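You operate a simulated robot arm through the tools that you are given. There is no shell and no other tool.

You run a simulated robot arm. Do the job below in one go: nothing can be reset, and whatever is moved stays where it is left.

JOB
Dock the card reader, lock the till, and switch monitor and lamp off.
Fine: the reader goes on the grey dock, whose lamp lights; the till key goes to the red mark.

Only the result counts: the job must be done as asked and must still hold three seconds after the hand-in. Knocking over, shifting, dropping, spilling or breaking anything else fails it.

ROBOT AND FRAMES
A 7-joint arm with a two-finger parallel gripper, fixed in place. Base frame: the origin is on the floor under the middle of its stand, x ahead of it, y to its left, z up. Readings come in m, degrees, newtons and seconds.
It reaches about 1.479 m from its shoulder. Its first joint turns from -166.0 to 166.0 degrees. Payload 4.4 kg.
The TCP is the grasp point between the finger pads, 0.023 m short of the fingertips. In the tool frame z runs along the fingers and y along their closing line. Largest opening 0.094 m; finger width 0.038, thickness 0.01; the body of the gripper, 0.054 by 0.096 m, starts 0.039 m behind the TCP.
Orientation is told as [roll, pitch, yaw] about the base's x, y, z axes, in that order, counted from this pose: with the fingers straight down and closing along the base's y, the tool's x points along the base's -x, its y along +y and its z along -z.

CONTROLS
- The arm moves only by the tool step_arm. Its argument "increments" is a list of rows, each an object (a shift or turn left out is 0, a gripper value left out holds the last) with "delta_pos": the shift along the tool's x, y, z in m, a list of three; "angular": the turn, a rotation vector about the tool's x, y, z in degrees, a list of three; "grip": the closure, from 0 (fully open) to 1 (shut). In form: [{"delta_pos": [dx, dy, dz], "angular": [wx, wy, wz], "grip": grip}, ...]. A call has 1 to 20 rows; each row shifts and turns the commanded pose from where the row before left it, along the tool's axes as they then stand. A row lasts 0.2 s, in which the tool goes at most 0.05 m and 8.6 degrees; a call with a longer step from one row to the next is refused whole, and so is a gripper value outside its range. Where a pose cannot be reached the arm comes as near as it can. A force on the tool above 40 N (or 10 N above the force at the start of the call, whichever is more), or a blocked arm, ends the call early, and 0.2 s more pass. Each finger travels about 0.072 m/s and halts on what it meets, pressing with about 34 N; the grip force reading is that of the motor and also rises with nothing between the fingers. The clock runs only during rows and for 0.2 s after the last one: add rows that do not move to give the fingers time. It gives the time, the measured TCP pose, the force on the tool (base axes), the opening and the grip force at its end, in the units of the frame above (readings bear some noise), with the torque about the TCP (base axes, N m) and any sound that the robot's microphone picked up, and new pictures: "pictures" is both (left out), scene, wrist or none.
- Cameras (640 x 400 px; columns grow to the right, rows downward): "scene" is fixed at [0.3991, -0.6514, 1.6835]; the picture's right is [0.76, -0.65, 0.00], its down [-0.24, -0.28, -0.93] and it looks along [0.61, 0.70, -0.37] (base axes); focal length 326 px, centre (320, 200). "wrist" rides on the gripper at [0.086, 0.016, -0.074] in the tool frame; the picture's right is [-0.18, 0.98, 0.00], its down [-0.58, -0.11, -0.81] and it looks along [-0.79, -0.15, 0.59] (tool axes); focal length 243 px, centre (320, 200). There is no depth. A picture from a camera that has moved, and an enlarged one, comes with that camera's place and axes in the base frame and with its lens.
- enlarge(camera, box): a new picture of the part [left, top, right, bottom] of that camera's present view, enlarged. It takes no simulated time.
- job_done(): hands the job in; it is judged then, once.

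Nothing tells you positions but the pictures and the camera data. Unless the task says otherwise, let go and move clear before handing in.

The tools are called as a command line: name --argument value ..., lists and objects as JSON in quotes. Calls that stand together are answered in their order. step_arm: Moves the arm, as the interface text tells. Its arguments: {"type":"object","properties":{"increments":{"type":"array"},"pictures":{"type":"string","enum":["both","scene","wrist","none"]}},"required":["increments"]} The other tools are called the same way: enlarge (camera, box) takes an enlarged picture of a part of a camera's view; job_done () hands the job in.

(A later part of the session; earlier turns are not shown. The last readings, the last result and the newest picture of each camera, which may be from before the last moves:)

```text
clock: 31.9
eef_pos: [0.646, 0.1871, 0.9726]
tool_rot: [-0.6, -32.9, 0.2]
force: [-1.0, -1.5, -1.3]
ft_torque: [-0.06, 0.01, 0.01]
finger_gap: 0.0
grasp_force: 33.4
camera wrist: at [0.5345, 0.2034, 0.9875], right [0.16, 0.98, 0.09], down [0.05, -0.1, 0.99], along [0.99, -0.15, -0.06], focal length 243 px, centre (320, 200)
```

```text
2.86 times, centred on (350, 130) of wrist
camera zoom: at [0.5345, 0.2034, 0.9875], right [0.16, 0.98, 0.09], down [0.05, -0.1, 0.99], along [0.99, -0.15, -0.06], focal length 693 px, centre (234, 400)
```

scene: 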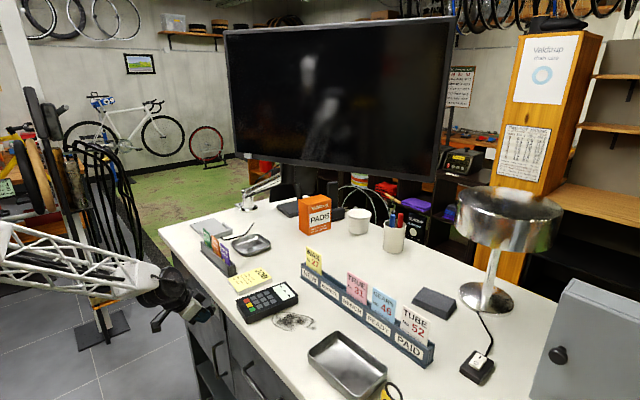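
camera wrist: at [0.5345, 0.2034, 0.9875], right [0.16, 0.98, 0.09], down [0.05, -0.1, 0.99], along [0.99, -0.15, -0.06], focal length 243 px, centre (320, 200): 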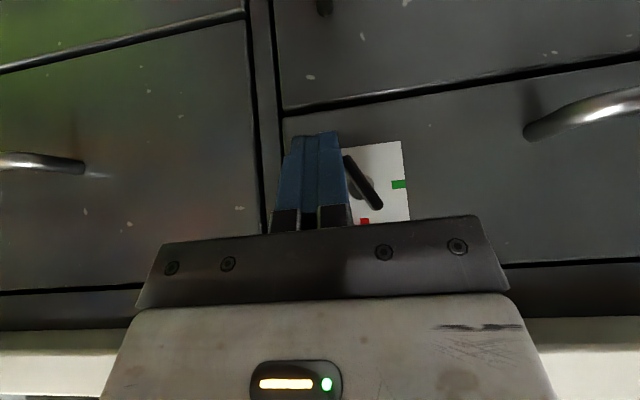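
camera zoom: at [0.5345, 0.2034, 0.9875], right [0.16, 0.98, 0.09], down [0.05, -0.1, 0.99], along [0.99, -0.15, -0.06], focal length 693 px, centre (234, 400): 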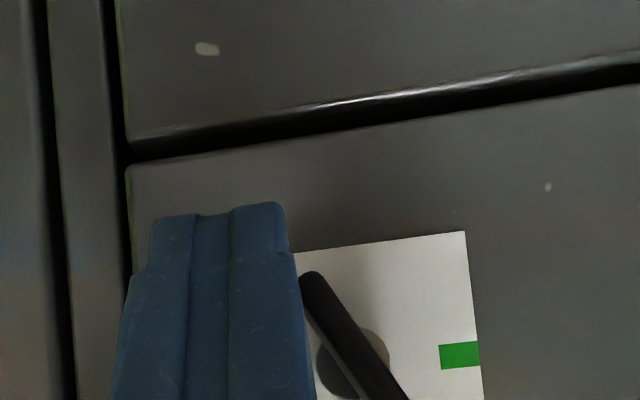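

The key is now about 60° around. I'll drop a little more and push sideways (+y) against its lower edge to bring it upright.

step_arm --increments '[{"delta_pos": [0.00218, 0, 0.00335]}, {"delta_pos": [0, 0.002, 0]}, {"delta_pos": [0, 0.002, 0]}, {}]' --pictures "wrist"

enlarge --camera "wrist" --box '[280, 90, 440, 230]'

enlarge --camera "scene" --box '[185, 275, 245, 335]'

```text
clock: 32.9
eef_pos: [0.6476, 0.1914, 0.9692]
tool_rot: [-0.3, -33.0, 0.1]
force: [-0.6, -0.6, 0.2]
ft_torque: [0.01, -0.01, 0.05]
finger_gap: 0.0
grasp_force: 33.9
camera wrist: at [0.5345, 0.2071, 0.9843], right [0.16, 0.98, 0.09], down [0.05, -0.1, 0.99], along [0.99, -0.15, -0.06], focal length 243 px, centre (320, 200)
```

wrist: 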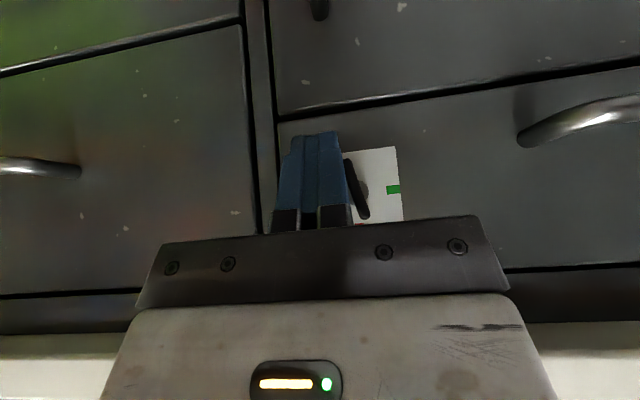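

```text
2.86 times, centred on (360, 160) of wrist
camera zoom: at [0.5345, 0.2071, 0.9843], right [0.16, 0.98, 0.09], down [0.05, -0.1, 0.99], along [0.99, -0.15, -0.06], focal length 693 px, centre (206, 314)
```

zoom: 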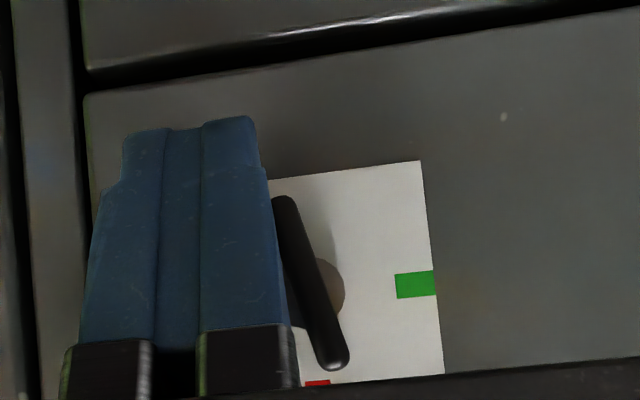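

```text
6.67 times, centred on (215, 305) of scene
camera zoom: at [0.3991, -0.6514, 1.6835], right [0.76, -0.65, 0.0], down [-0.24, -0.28, -0.93], along [0.61, 0.7, -0.37], focal length 2170 px, centre (1020, -500)
```

zoom: 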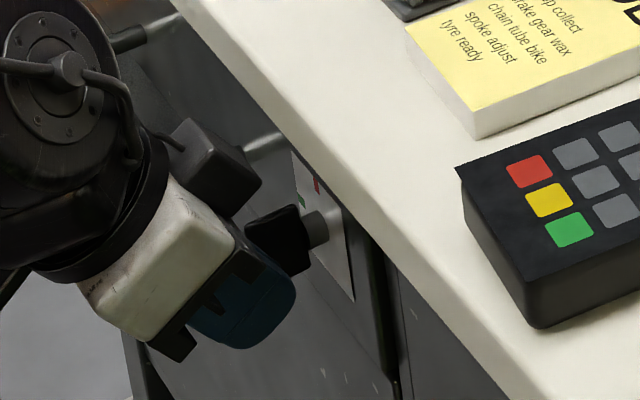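

About 12° left to upright. I'll nudge sideways by another 2 mm and check.

step_arm --increments '[{"delta_pos": [0, 0.002, 0]}, {}, {}]' --pictures "wrist"

enlarge --camera "wrist" --box '[280, 90, 440, 230]'

```text
clock: 33.7
eef_pos: [0.6484, 0.1916, 0.9683]
tool_rot: [-0.6, -33.0, 0.0]
force: [1.8, -32.0, 5.1]
ft_torque: [0.18, -0.11, -0.42]
finger_gap: 0.0
grasp_force: 34.2
camera wrist: at [0.5344, 0.2083, 0.9841], right [0.16, 0.98, 0.09], down [0.05, -0.1, 0.99], along [0.99, -0.15, -0.06], focal length 243 px, centre (320, 200)
```

wrist: 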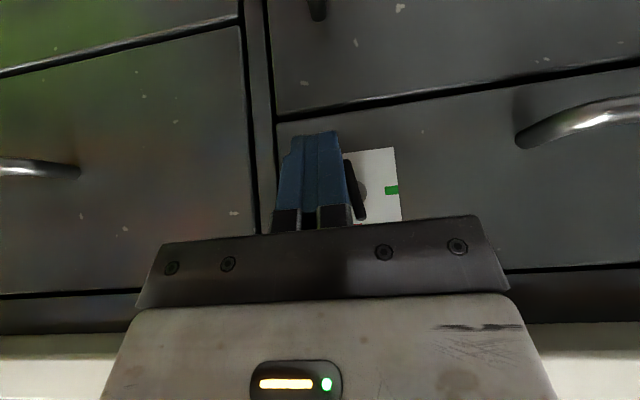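

```text
2.86 times, centred on (360, 160) of wrist
camera zoom: at [0.5344, 0.2083, 0.9841], right [0.16, 0.98, 0.09], down [0.05, -0.1, 0.99], along [0.99, -0.15, -0.06], focal length 693 px, centre (206, 314)
```

zoom: 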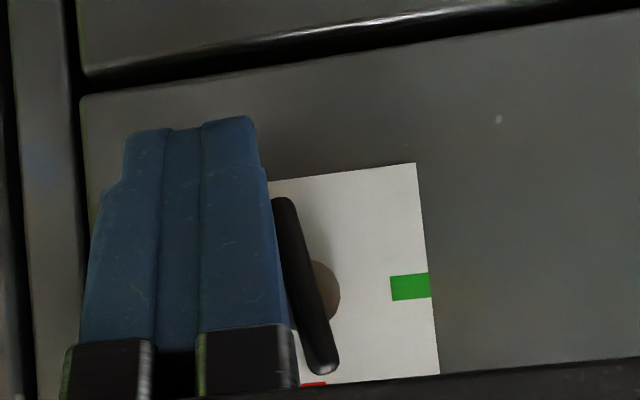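

The key is at about 82°, and the tapered outside of the finger can't square it fully. I'll back off, open the fingers slightly, straddle the bow and squeeze it with the flat pads to bring it exactly upright.

step_arm --increments '[{"delta_pos": [0, -0.004, 0]}, {"delta_pos": [0.0126, 0, -0.0082]}, {"delta_pos": [0.0126, 0, -0.0082]}, {"grip": 0.62}, {"delta_pos": [0, 0.0098, 0]}, {"delta_pos": [0, 0.0098, 0]}, {}, {}]'

enlarge --camera "wrist" --box '[240, 80, 420, 230]'

enlarge --camera "scene" --box '[185, 275, 245, 335]'

```text
clock: 35.5
eef_pos: [0.6192, 0.2079, 0.9689]
tool_rot: [-0.4, -33.0, 0.2]
force: [-0.4, -0.3, 0.6]
ft_torque: [0.02, -0.02, -0.02]
finger_gap: 0.0357
grasp_force: 0.1
camera wrist: at [0.5052, 0.224, 0.9839], right [0.16, 0.98, 0.09], down [0.05, -0.1, 0.99], along [0.99, -0.15, -0.06], focal length 243 px, centre (320, 200)
```

scene: 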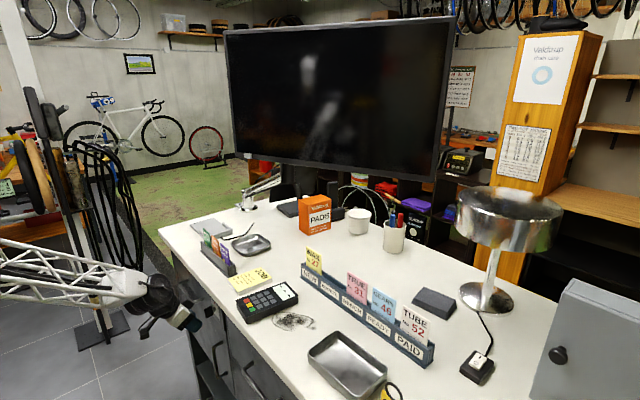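
wrist: 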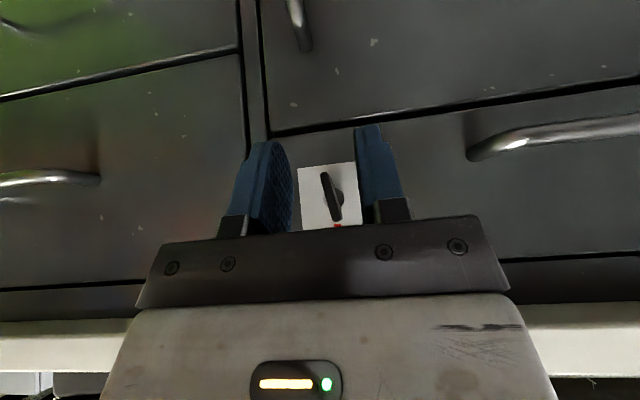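

```text
2.67 times, centred on (330, 155) of wrist
camera zoom: at [0.5052, 0.224, 0.9839], right [0.16, 0.98, 0.09], down [0.05, -0.1, 0.99], along [0.99, -0.15, -0.06], focal length 647 px, centre (293, 320)
```

zoom: 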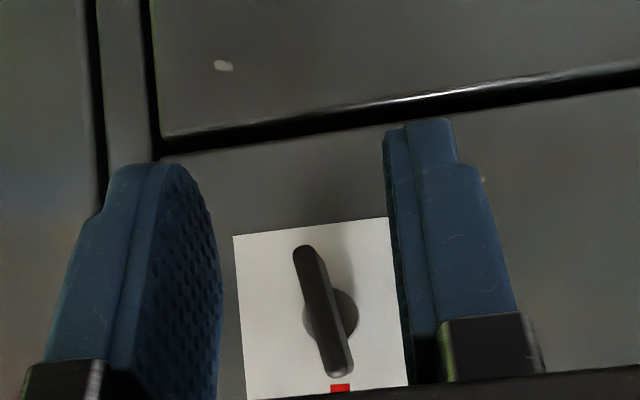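

```text
6.67 times, centred on (215, 305) of scene
camera zoom: at [0.3991, -0.6514, 1.6835], right [0.76, -0.65, 0.0], down [-0.24, -0.28, -0.93], along [0.61, 0.7, -0.37], focal length 2170 px, centre (1020, -500)
```

zoom: 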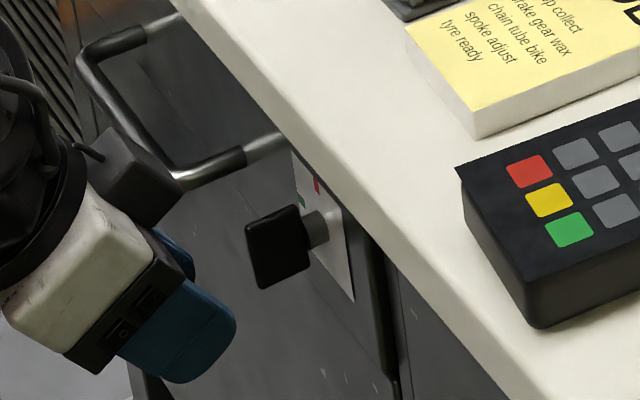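

The bow sits between the open fingers. I'll advance so the pads straddle it, then close them to square it up.

step_arm --increments '[{"delta_pos": [-0.0108, 0, 0.007]}, {"delta_pos": [-0.0108, 0, 0.007]}, {"delta_pos": [-0.0108, 0, 0.007]}, {}]' --pictures "wrist"

enlarge --camera "wrist" --box '[240, 80, 420, 230]'

enlarge --camera "scene" --box '[185, 275, 245, 335]'

```text
clock: 36.5
eef_pos: [0.6575, 0.2101, 0.9672]
tool_rot: [-0.5, -33.0, 0.1]
force: [0.0, 0.9, 0.1]
ft_torque: [-0.01, -0.01, 0.02]
finger_gap: 0.0356
grasp_force: 0.1
camera wrist: at [0.5439, 0.2256, 0.983], right [0.16, 0.98, 0.09], down [0.05, -0.1, 0.99], along [0.99, -0.15, -0.06], focal length 243 px, centre (320, 200)
```

wrist: 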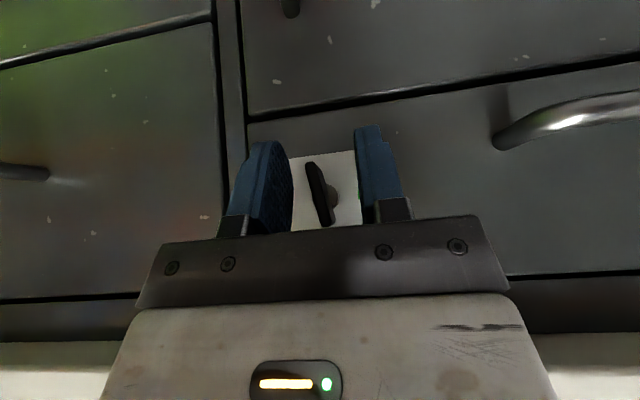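

```text
2.67 times, centred on (330, 155) of wrist
camera zoom: at [0.5439, 0.2256, 0.983], right [0.16, 0.98, 0.09], down [0.05, -0.1, 0.99], along [0.99, -0.15, -0.06], focal length 647 px, centre (293, 320)
```

zoom: 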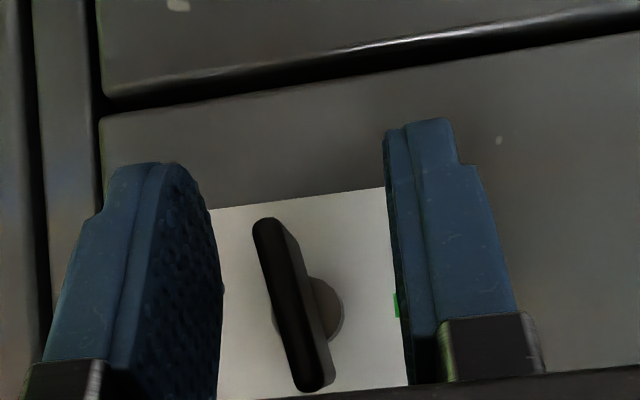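

```text
6.67 times, centred on (215, 305) of scene
camera zoom: at [0.3991, -0.6514, 1.6835], right [0.76, -0.65, 0.0], down [-0.24, -0.28, -0.93], along [0.61, 0.7, -0.37], focal length 2170 px, centre (1020, -500)
```

zoom: 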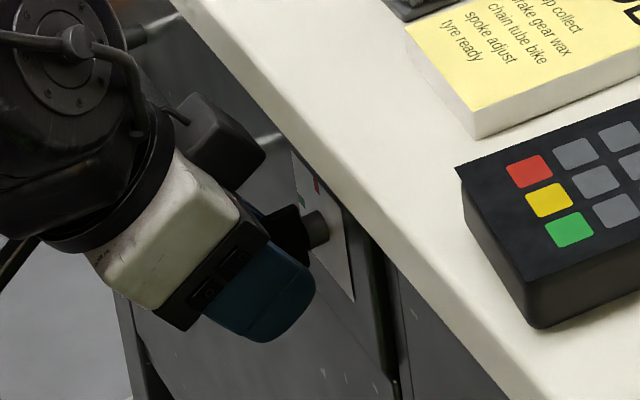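

The bow is inside the pads but a couple of millimetres right of centre. I'll shift by 2 mm and close.

step_arm --increments '[{"delta_pos": [0, -0.002, 0]}, {"grip": 0.8}, {"grip": 0.9}, {"grip": 1.0}, {}, {}]' --pictures "wrist"

enlarge --camera "wrist" --box '[240, 80, 420, 230]'

enlarge --camera "scene" --box '[185, 275, 245, 335]'

```text
clock: 37.9
eef_pos: [0.6556, 0.2071, 0.9679]
tool_rot: [-0.5, -33.0, 0.0]
force: [-0.7, -16.2, 2.3]
ft_torque: [0.05, -0.09, 0.54]
finger_gap: 0.0063
grasp_force: 45.4
camera wrist: at [0.5435, 0.2233, 0.9836], right [0.16, 0.98, 0.09], down [0.05, -0.1, 0.99], along [0.99, -0.15, -0.06], focal length 243 px, centre (320, 200)
```

wrist: 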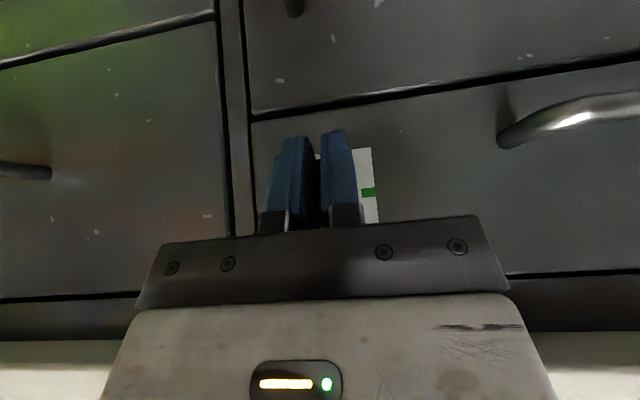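

```text
2.67 times, centred on (330, 155) of wrist
camera zoom: at [0.5435, 0.2233, 0.9836], right [0.16, 0.98, 0.09], down [0.05, -0.1, 0.99], along [0.99, -0.15, -0.06], focal length 647 px, centre (293, 320)
```

zoom: 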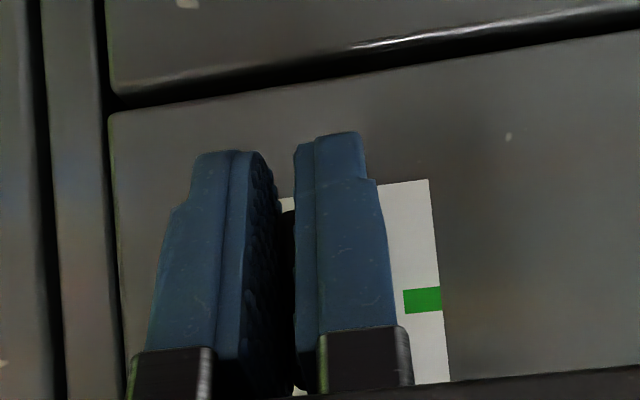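

```text
6.67 times, centred on (215, 305) of scene
camera zoom: at [0.3991, -0.6514, 1.6835], right [0.76, -0.65, 0.0], down [-0.24, -0.28, -0.93], along [0.61, 0.7, -0.37], focal length 2170 px, centre (1020, -500)
```

zoom: 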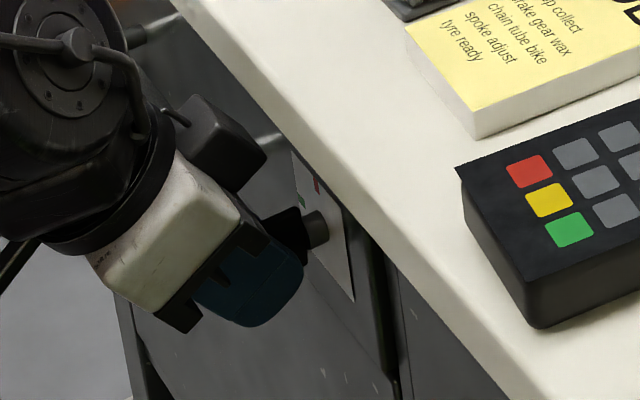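

The pads closed to 6 mm, the bow's thickness, so the key should now be upright. I'll open and back off to verify it against the red mark.

step_arm --increments '[{"grip": 0.62}, {}, {}, {"delta_pos": [0.0126, 0, -0.0082]}, {"delta_pos": [0.0126, 0, -0.0082]}, {"delta_pos": [0.0126, 0, -0.0082]}, {}]' --pictures "wrist"

enlarge --camera "wrist" --box '[290, 130, 380, 230]'

enlarge --camera "scene" --box '[185, 275, 245, 335]'

```text
clock: 39.5
eef_pos: [0.6119, 0.2066, 0.967]
tool_rot: [-0.5, -32.9, 0.1]
force: [-0.2, -0.1, -0.4]
ft_torque: [0.0, -0.02, 0.0]
finger_gap: 0.0355
grasp_force: 0.1
camera wrist: at [0.4983, 0.2231, 0.9834], right [0.16, 0.98, 0.09], down [0.05, -0.1, 0.99], along [0.99, -0.15, -0.06], focal length 243 px, centre (320, 200)
```

wrist: 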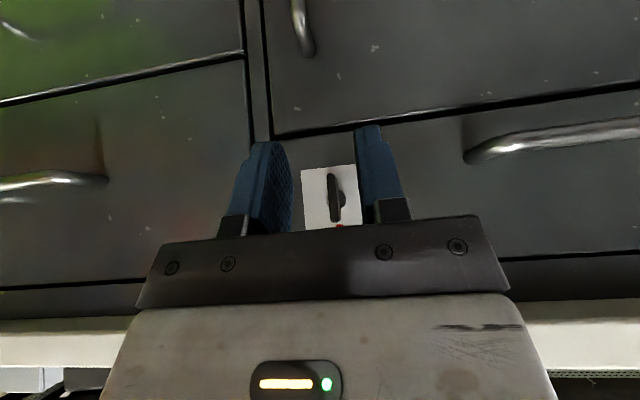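

```text
4.00 times, centred on (335, 180) of wrist
camera zoom: at [0.4983, 0.2231, 0.9834], right [0.16, 0.98, 0.09], down [0.05, -0.1, 0.99], along [0.99, -0.15, -0.06], focal length 970 px, centre (260, 280)
```

zoom: 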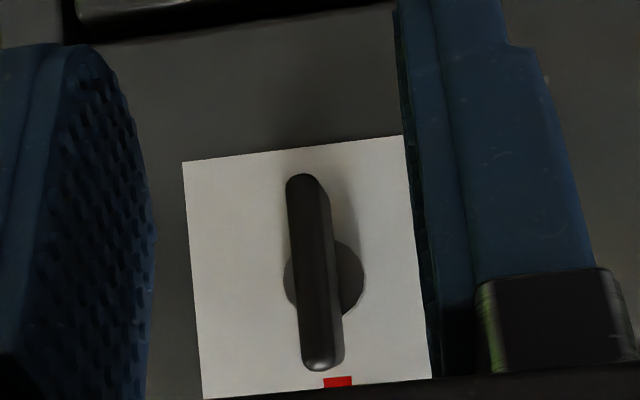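

```text
6.67 times, centred on (215, 305) of scene
camera zoom: at [0.3991, -0.6514, 1.6835], right [0.76, -0.65, 0.0], down [-0.24, -0.28, -0.93], along [0.61, 0.7, -0.37], focal length 2170 px, centre (1020, -500)
```

zoom: 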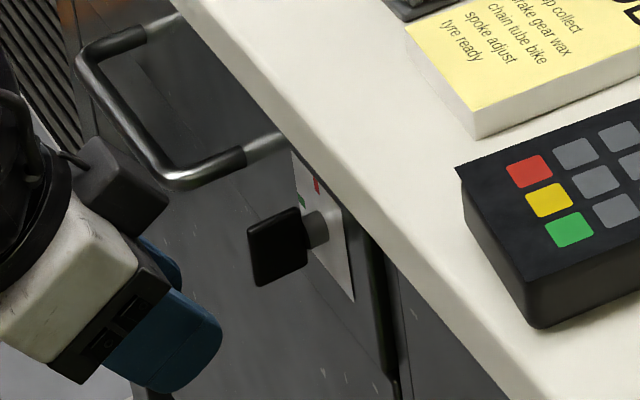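

The key is now parallel to the label's edges and points at the red mark. Next is the reader: I'll rise clear, point the fingers straight down, open them and look at the reader from above.

step_arm --increments '[{"delta_pos": [-0.0233, 0, -0.0359]}, {"delta_pos": [-0.0233, 0, -0.0359]}, {"delta_pos": [-0.0233, 0, -0.0359]}, {"delta_pos": [-0.0233, 0, -0.0359]}, {"delta_pos": [-0.0233, 0, -0.0359]}, {"delta_pos": [-0.0233, 0, -0.0359]}, {"delta_pos": [-0.0233, 0, -0.0359]}, {"angular": [0, 8.25, 0], "grip": 0}, {"angular": [0, 8.25, 0]}, {"angular": [0, 8.25, 0]}, {"angular": [0, 8.25, 0]}, {"delta_pos": [-0.0176, -0.0414, -0.0066]}, {"delta_pos": [-0.0176, -0.0414, -0.0066]}, {"delta_pos": [-0.0176, -0.0414, -0.0066]}, {"delta_pos": [-0.0176, -0.0414, -0.0066]}, {"delta_pos": [-0.0176, -0.0414, -0.0066]}, {}]'

enlarge --camera "wrist" --box '[230, 30, 410, 150]'

enlarge --camera "scene" --box '[195, 285, 245, 320]'

```text
clock: 43.1
eef_pos: [0.6979, 0.0013, 1.3021]
tool_rot: [-0.4, 0.0, -0.2]
force: [-0.5, 0.2, 0.6]
ft_torque: [0.02, 0.02, 0.01]
finger_gap: 0.0939
grasp_force: 0.1
camera wrist: at [0.6118, 0.0162, 1.3764], right [0.19, 0.98, -0.01], down [0.58, -0.11, 0.81], along [0.79, -0.16, -0.59], focal length 243 px, centre (320, 200)
```

scene: 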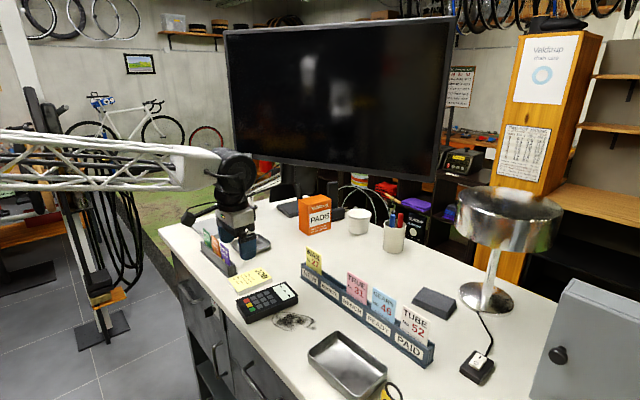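
wrist: 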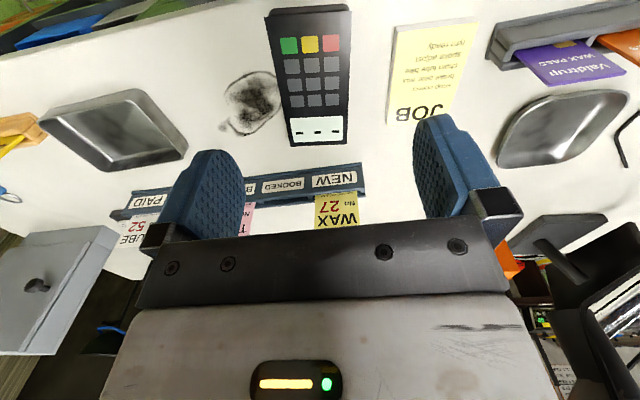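

```text
3.33 times, centred on (320, 90) of wrist
camera zoom: at [0.6118, 0.0162, 1.3764], right [0.19, 0.98, -0.01], down [0.58, -0.11, 0.81], along [0.79, -0.16, -0.59], focal length 809 px, centre (320, 567)
```

zoom: 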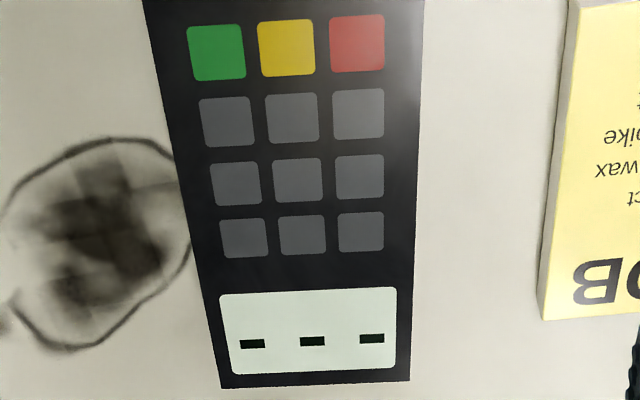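

```text
11.43 times, centred on (220, 302) of scene
camera zoom: at [0.3991, -0.6514, 1.6835], right [0.76, -0.65, 0.0], down [-0.24, -0.28, -0.93], along [0.61, 0.7, -0.37], focal length 3720 px, centre (1463, -971)
```

zoom: 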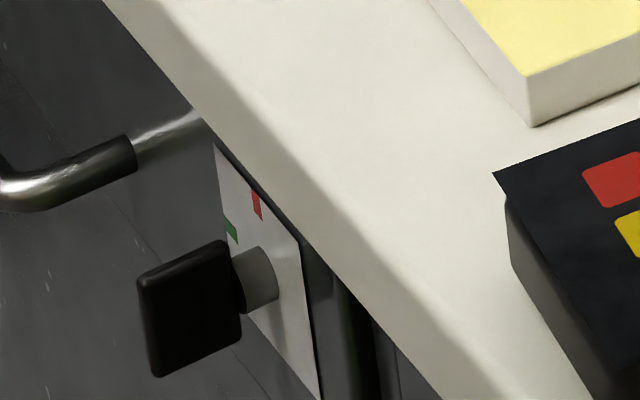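

The key also looks upright from the scene view. I'll enlarge the reader's key end as well, to fix its whole outline.

enlarge --camera "wrist" --box '[250, 0, 370, 75]'

enlarge --camera "wrist" --box '[250, 90, 370, 165]'

enlarge --camera "scene" --box '[230, 275, 310, 330]'

```text
5.33 times, centred on (310, 38) of wrist
camera zoom: at [0.6118, 0.0162, 1.3764], right [0.19, 0.98, -0.01], down [0.58, -0.11, 0.81], along [0.79, -0.16, -0.59], focal length 1294 px, centre (373, 1067)
```

zoom: 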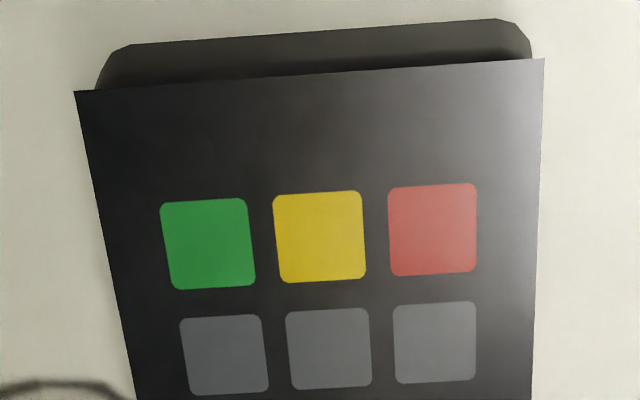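

```text
5.33 times, centred on (310, 128) of wrist
camera zoom: at [0.6118, 0.0162, 1.3764], right [0.19, 0.98, -0.01], down [0.58, -0.11, 0.81], along [0.79, -0.16, -0.59], focal length 1294 px, centre (373, 587)
```

zoom: 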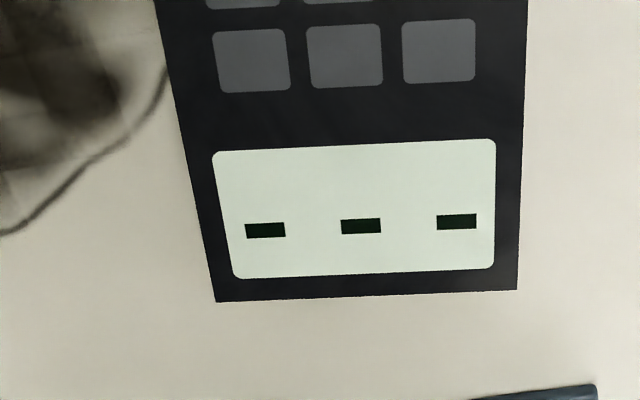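

```text
7.27 times, centred on (270, 302) of scene
camera zoom: at [0.3991, -0.6514, 1.6835], right [0.76, -0.65, 0.0], down [-0.24, -0.28, -0.93], along [0.61, 0.7, -0.37], focal length 2368 px, centre (684, -546)
```

zoom: 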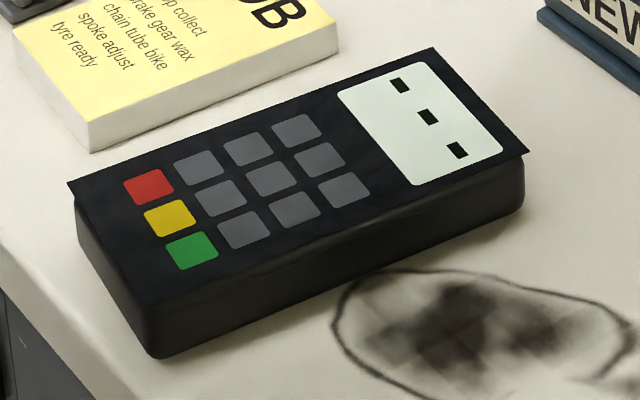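

The reader is 0.15 × 0.078 m, centred at (0.7586, -0.020), turned -7.2°, with its top at z ≈ 1.1175. Before picking it up I'll take a close look at the dock from above to measure it precisely.

step_arm --increments '[{"angular": [-0.4, 0, -0.2]}, {"delta_pos": [-0.0029, 0.0454, -0.0016]}, {"delta_pos": [-0.0029, 0.0454, -0.0016]}, {"delta_pos": [-0.0029, 0.0454, -0.0016]}, {"delta_pos": [-0.0029, 0.0454, -0.0016]}, {"delta_pos": [-0.0029, 0.0454, -0.0016]}, {"delta_pos": [-0.0029, 0.0454, -0.0016]}, {"delta_pos": [-0.0029, 0.0454, -0.0016]}, {"delta_pos": [-0.0029, 0.0454, -0.0016]}, {"delta_pos": [-0.0029, 0.0454, -0.0016]}, {"delta_pos": [-0.0029, 0.0454, -0.0016]}, {"delta_pos": [-0.0029, 0.0454, -0.0016]}, {}]'

enlarge --camera "wrist" --box '[220, 40, 420, 165]'

enlarge --camera "scene" --box '[180, 205, 260, 255]'

```text
clock: 45.9
eef_pos: [0.7314, 0.503, 1.3215]
tool_rot: [0.0, 0.1, 0.0]
force: [-0.4, 0.0, 0.0]
ft_torque: [0.02, -0.01, 0.0]
finger_gap: 0.0939
grasp_force: 0.1
camera wrist: at [0.645, 0.5191, 1.3959], right [0.18, 0.98, 0.0], down [0.58, -0.11, 0.81], along [0.79, -0.15, -0.59], focal length 243 px, centre (320, 200)
```

scene: 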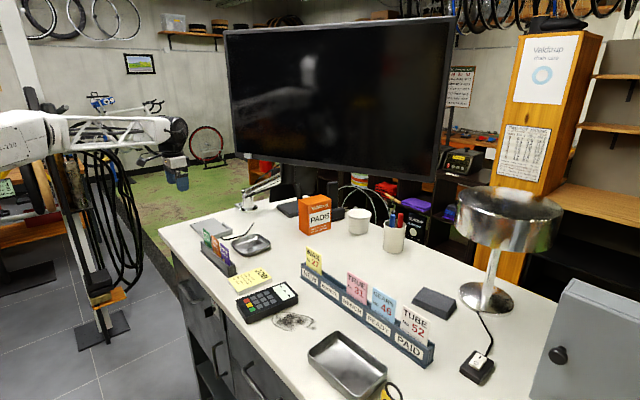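
wrist: 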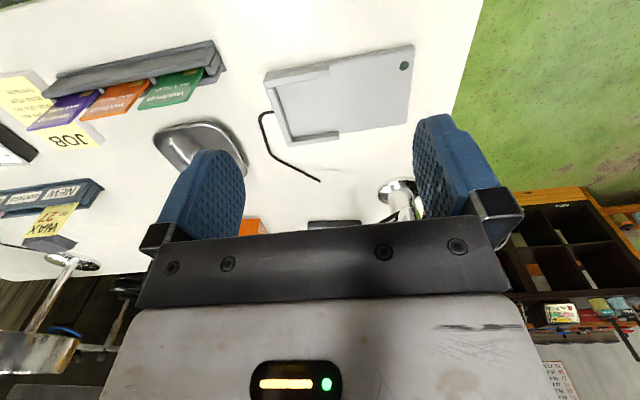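

```text
3.20 times, centred on (320, 102) of wrist
camera zoom: at [0.645, 0.5191, 1.3959], right [0.18, 0.98, 0.0], down [0.58, -0.11, 0.81], along [0.79, -0.15, -0.59], focal length 776 px, centre (320, 512)
```

zoom: 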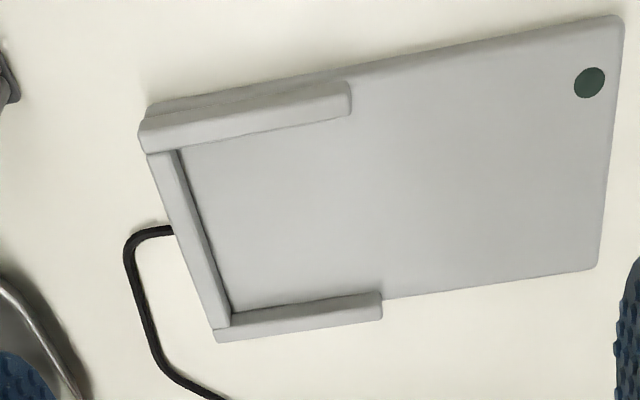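

```text
8.00 times, centred on (220, 230) of scene
camera zoom: at [0.3991, -0.6514, 1.6835], right [0.76, -0.65, 0.0], down [-0.24, -0.28, -0.93], along [0.61, 0.7, -0.37], focal length 2604 px, centre (1120, -40)
```

zoom: 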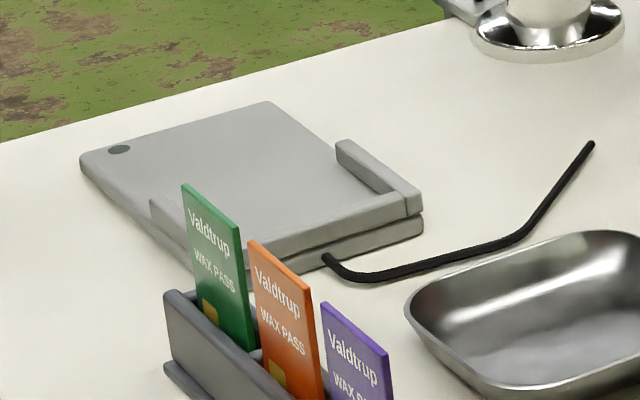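

The dock is clearly visible now. I'll enlarge its corners to measure the inside of the U-shaped rim.

enlarge --camera "wrist" --box '[255, 60, 345, 116]'

enlarge --camera "wrist" --box '[265, 100, 355, 156]'

enlarge --camera "wrist" --box '[340, 35, 430, 135]'

```text
7.11 times, centred on (300, 88) of wrist
camera zoom: at [0.645, 0.5191, 1.3959], right [0.18, 0.98, 0.0], down [0.58, -0.11, 0.81], along [0.79, -0.15, -0.59], focal length 1725 px, centre (462, 996)
```

zoom: 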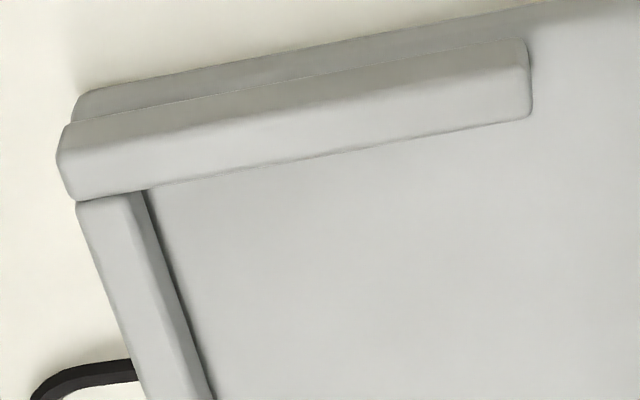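

```text
7.11 times, centred on (310, 128) of wrist
camera zoom: at [0.645, 0.5191, 1.3959], right [0.18, 0.98, 0.0], down [0.58, -0.11, 0.81], along [0.79, -0.15, -0.59], focal length 1725 px, centre (391, 712)
```

zoom: 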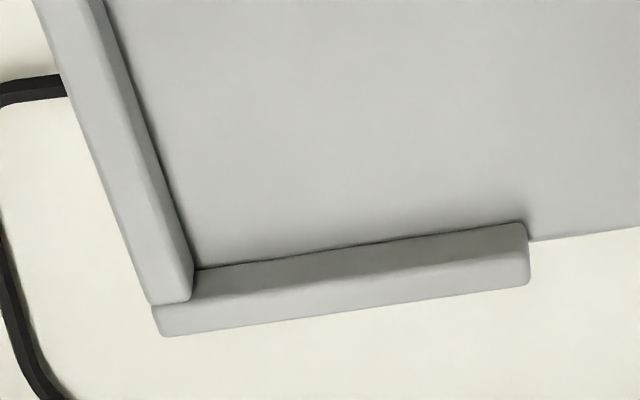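

```text
4.00 times, centred on (385, 85) of wrist
camera zoom: at [0.645, 0.5191, 1.3959], right [0.18, 0.98, 0.0], down [0.58, -0.11, 0.81], along [0.79, -0.15, -0.59], focal length 970 px, centre (60, 660)
```

zoom: 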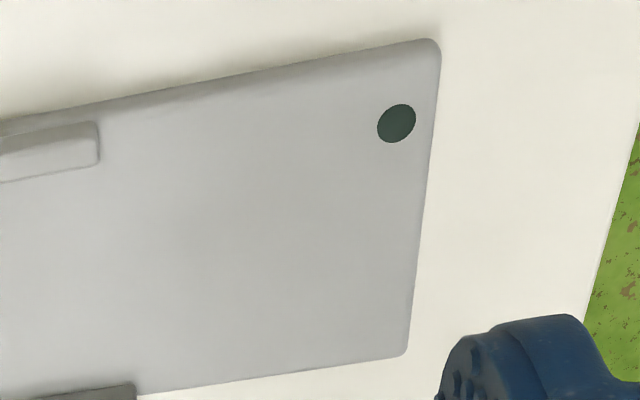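

The dock's floor is at z ≈ 1.102 and the inside of the rim runs x 0.789–0.8755 with its back wall at y ≈ 0.434, so the reader (78 mm wide) has about 4 mm of play each side. I'll go to the reader and line the open fingers up over its screen half, to keep them clear of the rim later.

step_arm --increments '[{"delta_pos": [-0.0052, -0.044, 0.005]}, {"delta_pos": [-0.0052, -0.044, 0.005]}, {"delta_pos": [-0.0052, -0.044, 0.005]}, {"delta_pos": [-0.0052, -0.044, 0.005]}, {"delta_pos": [-0.0052, -0.044, 0.005]}, {"delta_pos": [-0.0052, -0.044, 0.005]}, {"delta_pos": [-0.0052, -0.044, 0.005]}, {"delta_pos": [-0.0052, -0.044, 0.005]}, {"delta_pos": [-0.0052, -0.044, 0.005]}, {"delta_pos": [-0.0052, -0.044, 0.005]}, {"delta_pos": [-0.0052, -0.044, 0.005]}, {"delta_pos": [-0.0052, -0.044, 0.005]}, {"angular": [0, 0, 7.2]}, {}]'

enlarge --camera "wrist" --box '[220, 0, 420, 125]'

```text
clock: 48.9
eef_pos: [0.7933, -0.0288, 1.2624]
tool_rot: [-0.1, 0.0, -7.1]
force: [-0.5, 0.4, 0.1]
ft_torque: [0.01, -0.01, 0.0]
finger_gap: 0.094
grasp_force: 0.1
camera wrist: at [0.7101, -0.0022, 1.3362], right [0.31, 0.95, 0.0], down [0.56, -0.18, 0.81], along [0.77, -0.25, -0.59], focal length 243 px, centre (320, 200)
```

scene: 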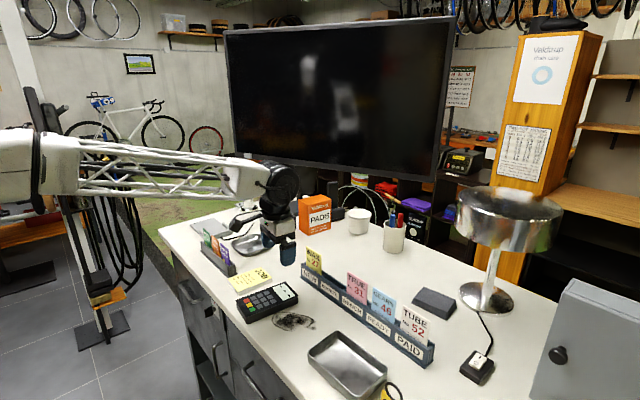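
wrist: 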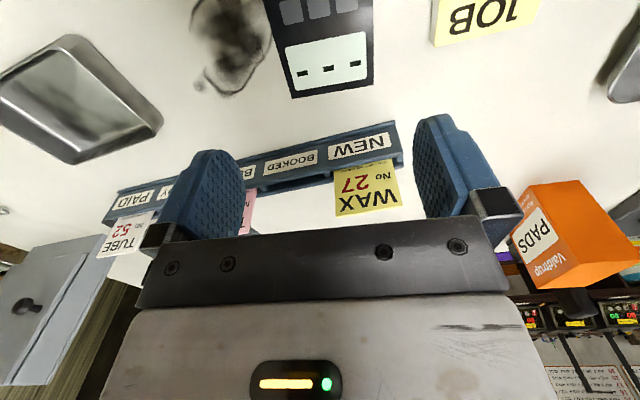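

```text
3.20 times, centred on (320, 62) of wrist
camera zoom: at [0.7101, -0.0022, 1.3362], right [0.31, 0.95, 0.0], down [0.56, -0.18, 0.81], along [0.77, -0.25, -0.59], focal length 776 px, centre (320, 640)
```

zoom: 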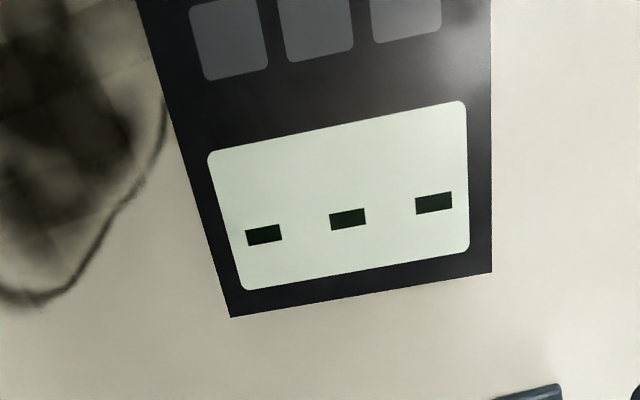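

The screen-end corners agree with my earlier fix to about a millimetre. I'll centre laterally by 4 mm and come down to just above the reader to check the straddle.

step_arm --increments '[{"delta_pos": [0.0005, 0.0041, 0.03]}, {"delta_pos": [0, 0, 0.04]}, {"delta_pos": [0, 0, 0.04]}, {}]'

enlarge --camera "wrist" --box '[120, 40, 520, 260]'

enlarge --camera "scene" --box '[220, 230, 330, 330]'

```text
clock: 49.9
eef_pos: [0.7941, -0.0236, 1.1505]
tool_rot: [0.0, 0.0, -7.1]
force: [-0.4, -0.4, 0.2]
ft_torque: [0.01, 0.03, -0.02]
finger_gap: 0.0939
grasp_force: 0.1
camera wrist: at [0.7114, 0.0031, 1.2253], right [0.31, 0.95, 0.0], down [0.56, -0.18, 0.81], along [0.77, -0.25, -0.59], focal length 243 px, centre (320, 200)
```

scene: 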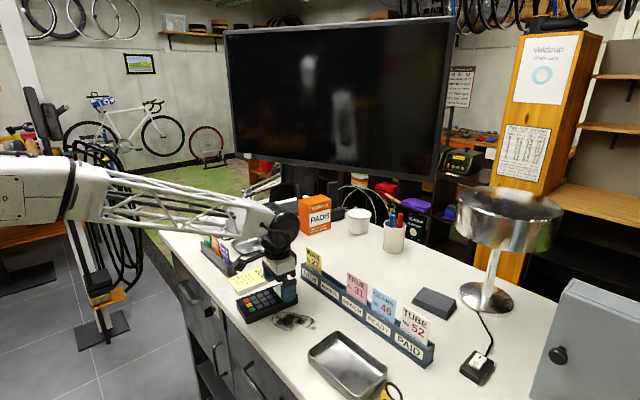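
wrist: 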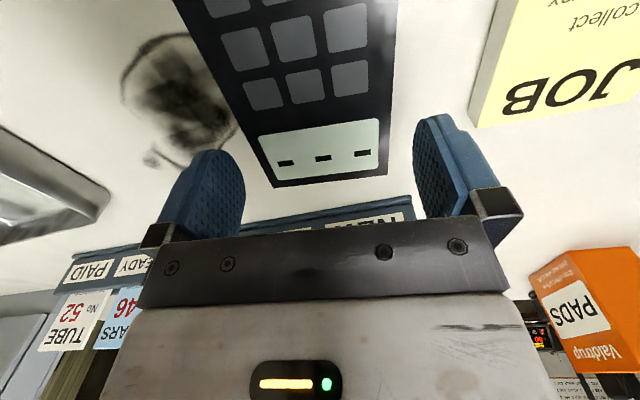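

```text
1.60 times, centred on (320, 150) of wrist
camera zoom: at [0.7114, 0.0031, 1.2253], right [0.31, 0.95, 0.0], down [0.56, -0.18, 0.81], along [0.77, -0.25, -0.59], focal length 388 px, centre (320, 280)
```

zoom: 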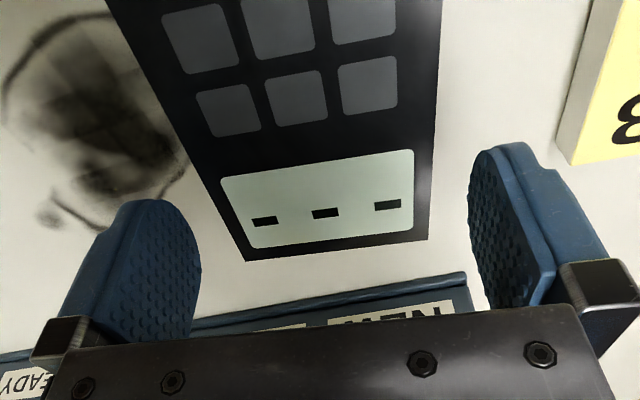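

```text
4.00 times, centred on (275, 280) of scene
camera zoom: at [0.3991, -0.6514, 1.6835], right [0.76, -0.65, 0.0], down [-0.24, -0.28, -0.93], along [0.61, 0.7, -0.37], focal length 1302 px, centre (500, -120)
```

zoom: 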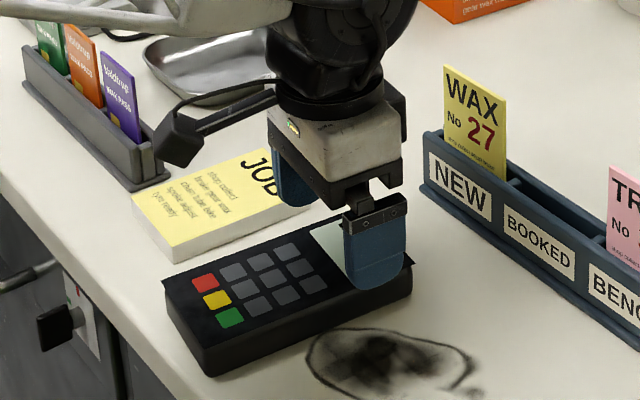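

The fingers straddle the reader with room on both sides, clear of the JOB pad. I'll descend gently to just above the counter.

step_arm --increments '[{"delta_pos": [0, -0.001, 0.012]}, {"delta_pos": [0, 0, 0.01]}, {"delta_pos": [0, 0, 0.005]}, {"delta_pos": [0, 0, 0.003]}, {}]'

enlarge --camera "wrist" --box '[120, 40, 520, 260]'

enlarge --camera "scene" --box '[240, 250, 320, 320]'

```text
clock: 51.1
eef_pos: [0.7924, -0.0238, 1.12]
tool_rot: [0.0, -0.1, -7.1]
force: [-0.1, -0.1, 0.8]
ft_torque: [0.03, 0.01, 0.0]
finger_gap: 0.0942
grasp_force: 0.0
camera wrist: at [0.7092, 0.0027, 1.1944], right [0.31, 0.95, 0.0], down [0.56, -0.18, 0.81], along [0.77, -0.25, -0.59], focal length 243 px, centre (320, 200)
```

scene: 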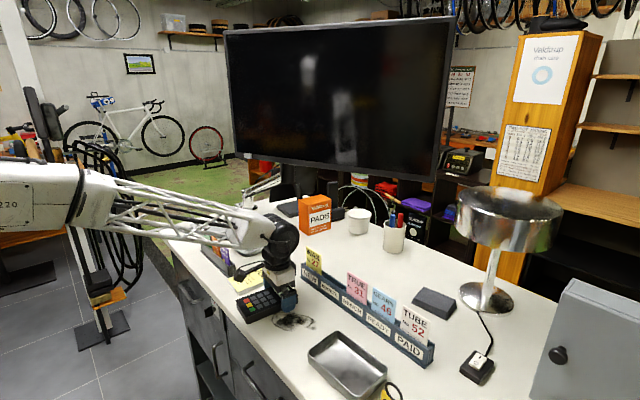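
wrist: 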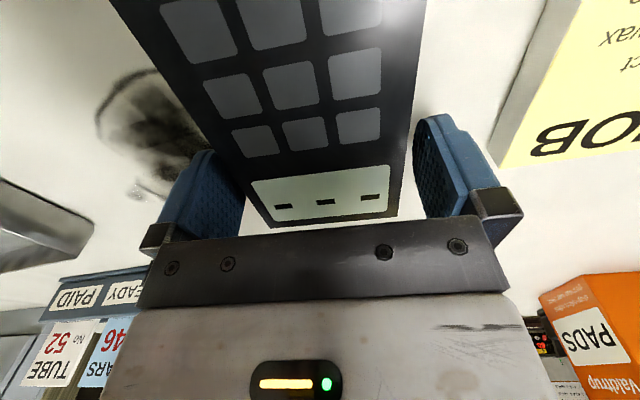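

```text
1.60 times, centred on (320, 150) of wrist
camera zoom: at [0.7092, 0.0027, 1.1944], right [0.31, 0.95, 0.0], down [0.56, -0.18, 0.81], along [0.77, -0.25, -0.59], focal length 388 px, centre (320, 280)
```

zoom: 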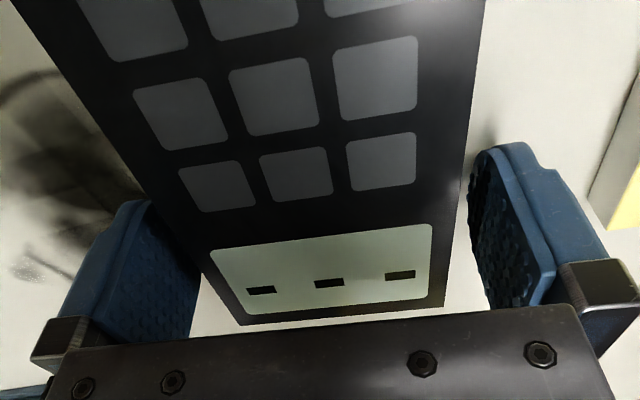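

```text
5.71 times, centred on (280, 285) of scene
camera zoom: at [0.3991, -0.6514, 1.6835], right [0.76, -0.65, 0.0], down [-0.24, -0.28, -0.93], along [0.61, 0.7, -0.37], focal length 1860 px, centre (549, -286)
```

zoom: 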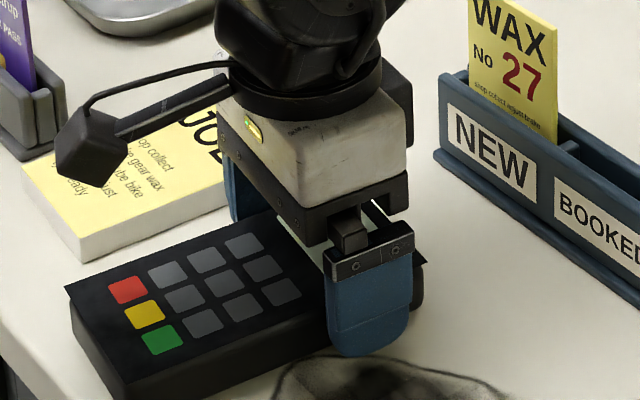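

The fingers are down on both sides with no contact. I'll lower 2 mm more and close on the reader.

step_arm --increments '[{"delta_pos": [0, 0, 0.002]}, {"grip": 0.5}, {"grip": 1.0}, {}, {}]'

enlarge --camera "scene" --box '[240, 250, 320, 320]'

```text
clock: 52.3
eef_pos: [0.7921, -0.0246, 1.1178]
tool_rot: [0.0, 0.0, -7.2]
force: [1.2, 1.5, 0.9]
ft_torque: [0.12, 0.04, -0.11]
finger_gap: 0.0775
grasp_force: 34.1
camera wrist: at [0.7088, 0.0026, 1.1922], right [0.31, 0.95, 0.0], down [0.56, -0.18, 0.81], along [0.77, -0.25, -0.59], focal length 243 px, centre (320, 200)
```

scene: 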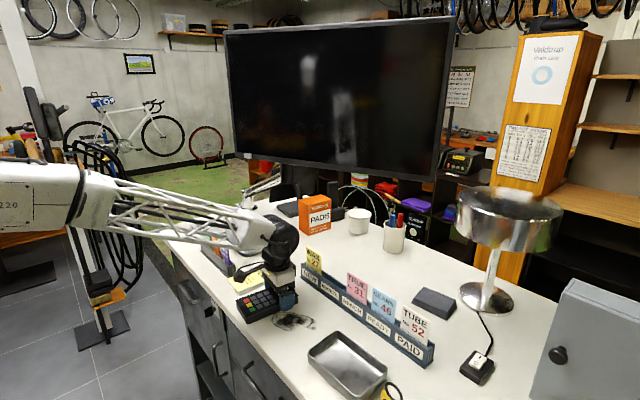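
wrist: 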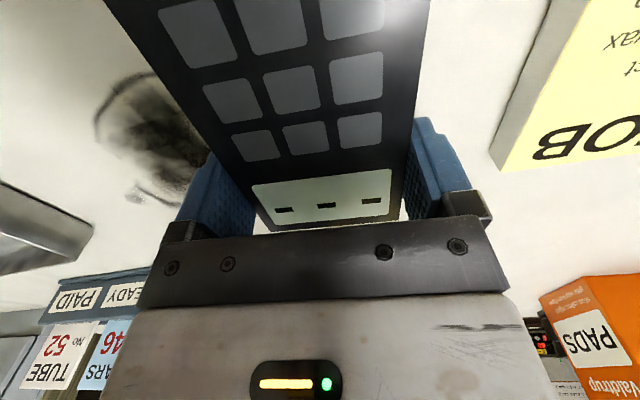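

```text
5.71 times, centred on (280, 285) of scene
camera zoom: at [0.3991, -0.6514, 1.6835], right [0.76, -0.65, 0.0], down [-0.24, -0.28, -0.93], along [0.61, 0.7, -0.37], focal length 1860 px, centre (549, -286)
```

zoom: 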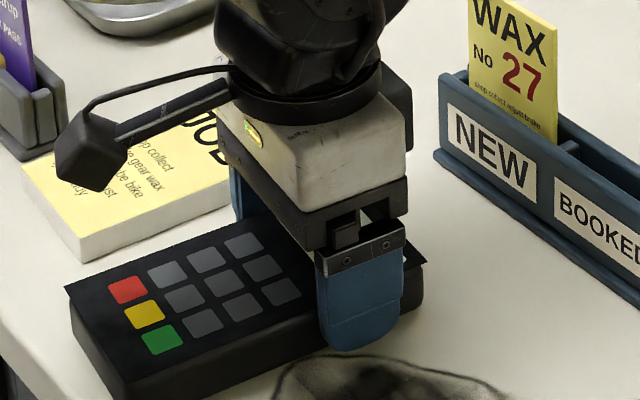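

The reader is gripped (opening 77.5 mm). I'll lift it straight up and check that it hangs level.

step_arm --increments '[{"delta_pos": [0, 0, -0.01]}, {"delta_pos": [0, 0, -0.03]}, {"delta_pos": [0, 0, -0.04]}, {"delta_pos": [0, 0, -0.04]}, {"delta_pos": [0, 0, -0.04]}, {}]'

enlarge --camera "scene" --box '[220, 220, 330, 310]'

```text
clock: 53.7
eef_pos: [0.7928, -0.024, 1.2787]
tool_rot: [0.0, 0.0, -7.1]
force: [0.0, -0.4, -2.8]
ft_torque: [-0.03, -0.08, 0.03]
finger_gap: 0.0774
grasp_force: 34.1
camera wrist: at [0.7094, 0.0026, 1.3527], right [0.31, 0.95, 0.0], down [0.56, -0.18, 0.81], along [0.77, -0.25, -0.59], focal length 243 px, centre (320, 200)
```

scene: 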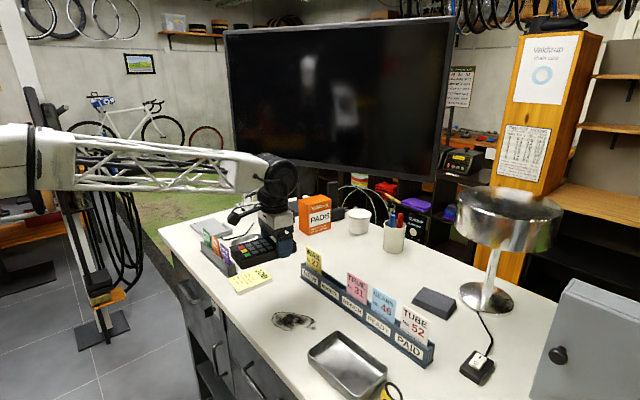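
wrist: 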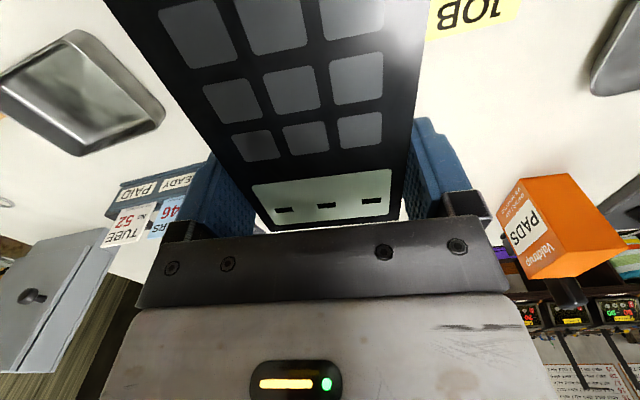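

```text
4.44 times, centred on (275, 265) of scene
camera zoom: at [0.3991, -0.6514, 1.6835], right [0.76, -0.65, 0.0], down [-0.24, -0.28, -0.93], along [0.61, 0.7, -0.37], focal length 1447 px, centre (520, -89)
```

zoom: 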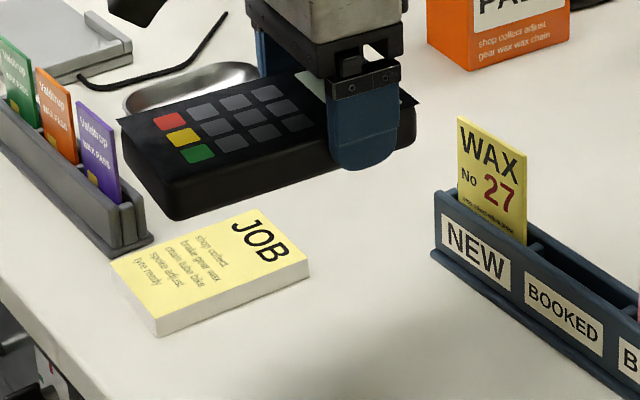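

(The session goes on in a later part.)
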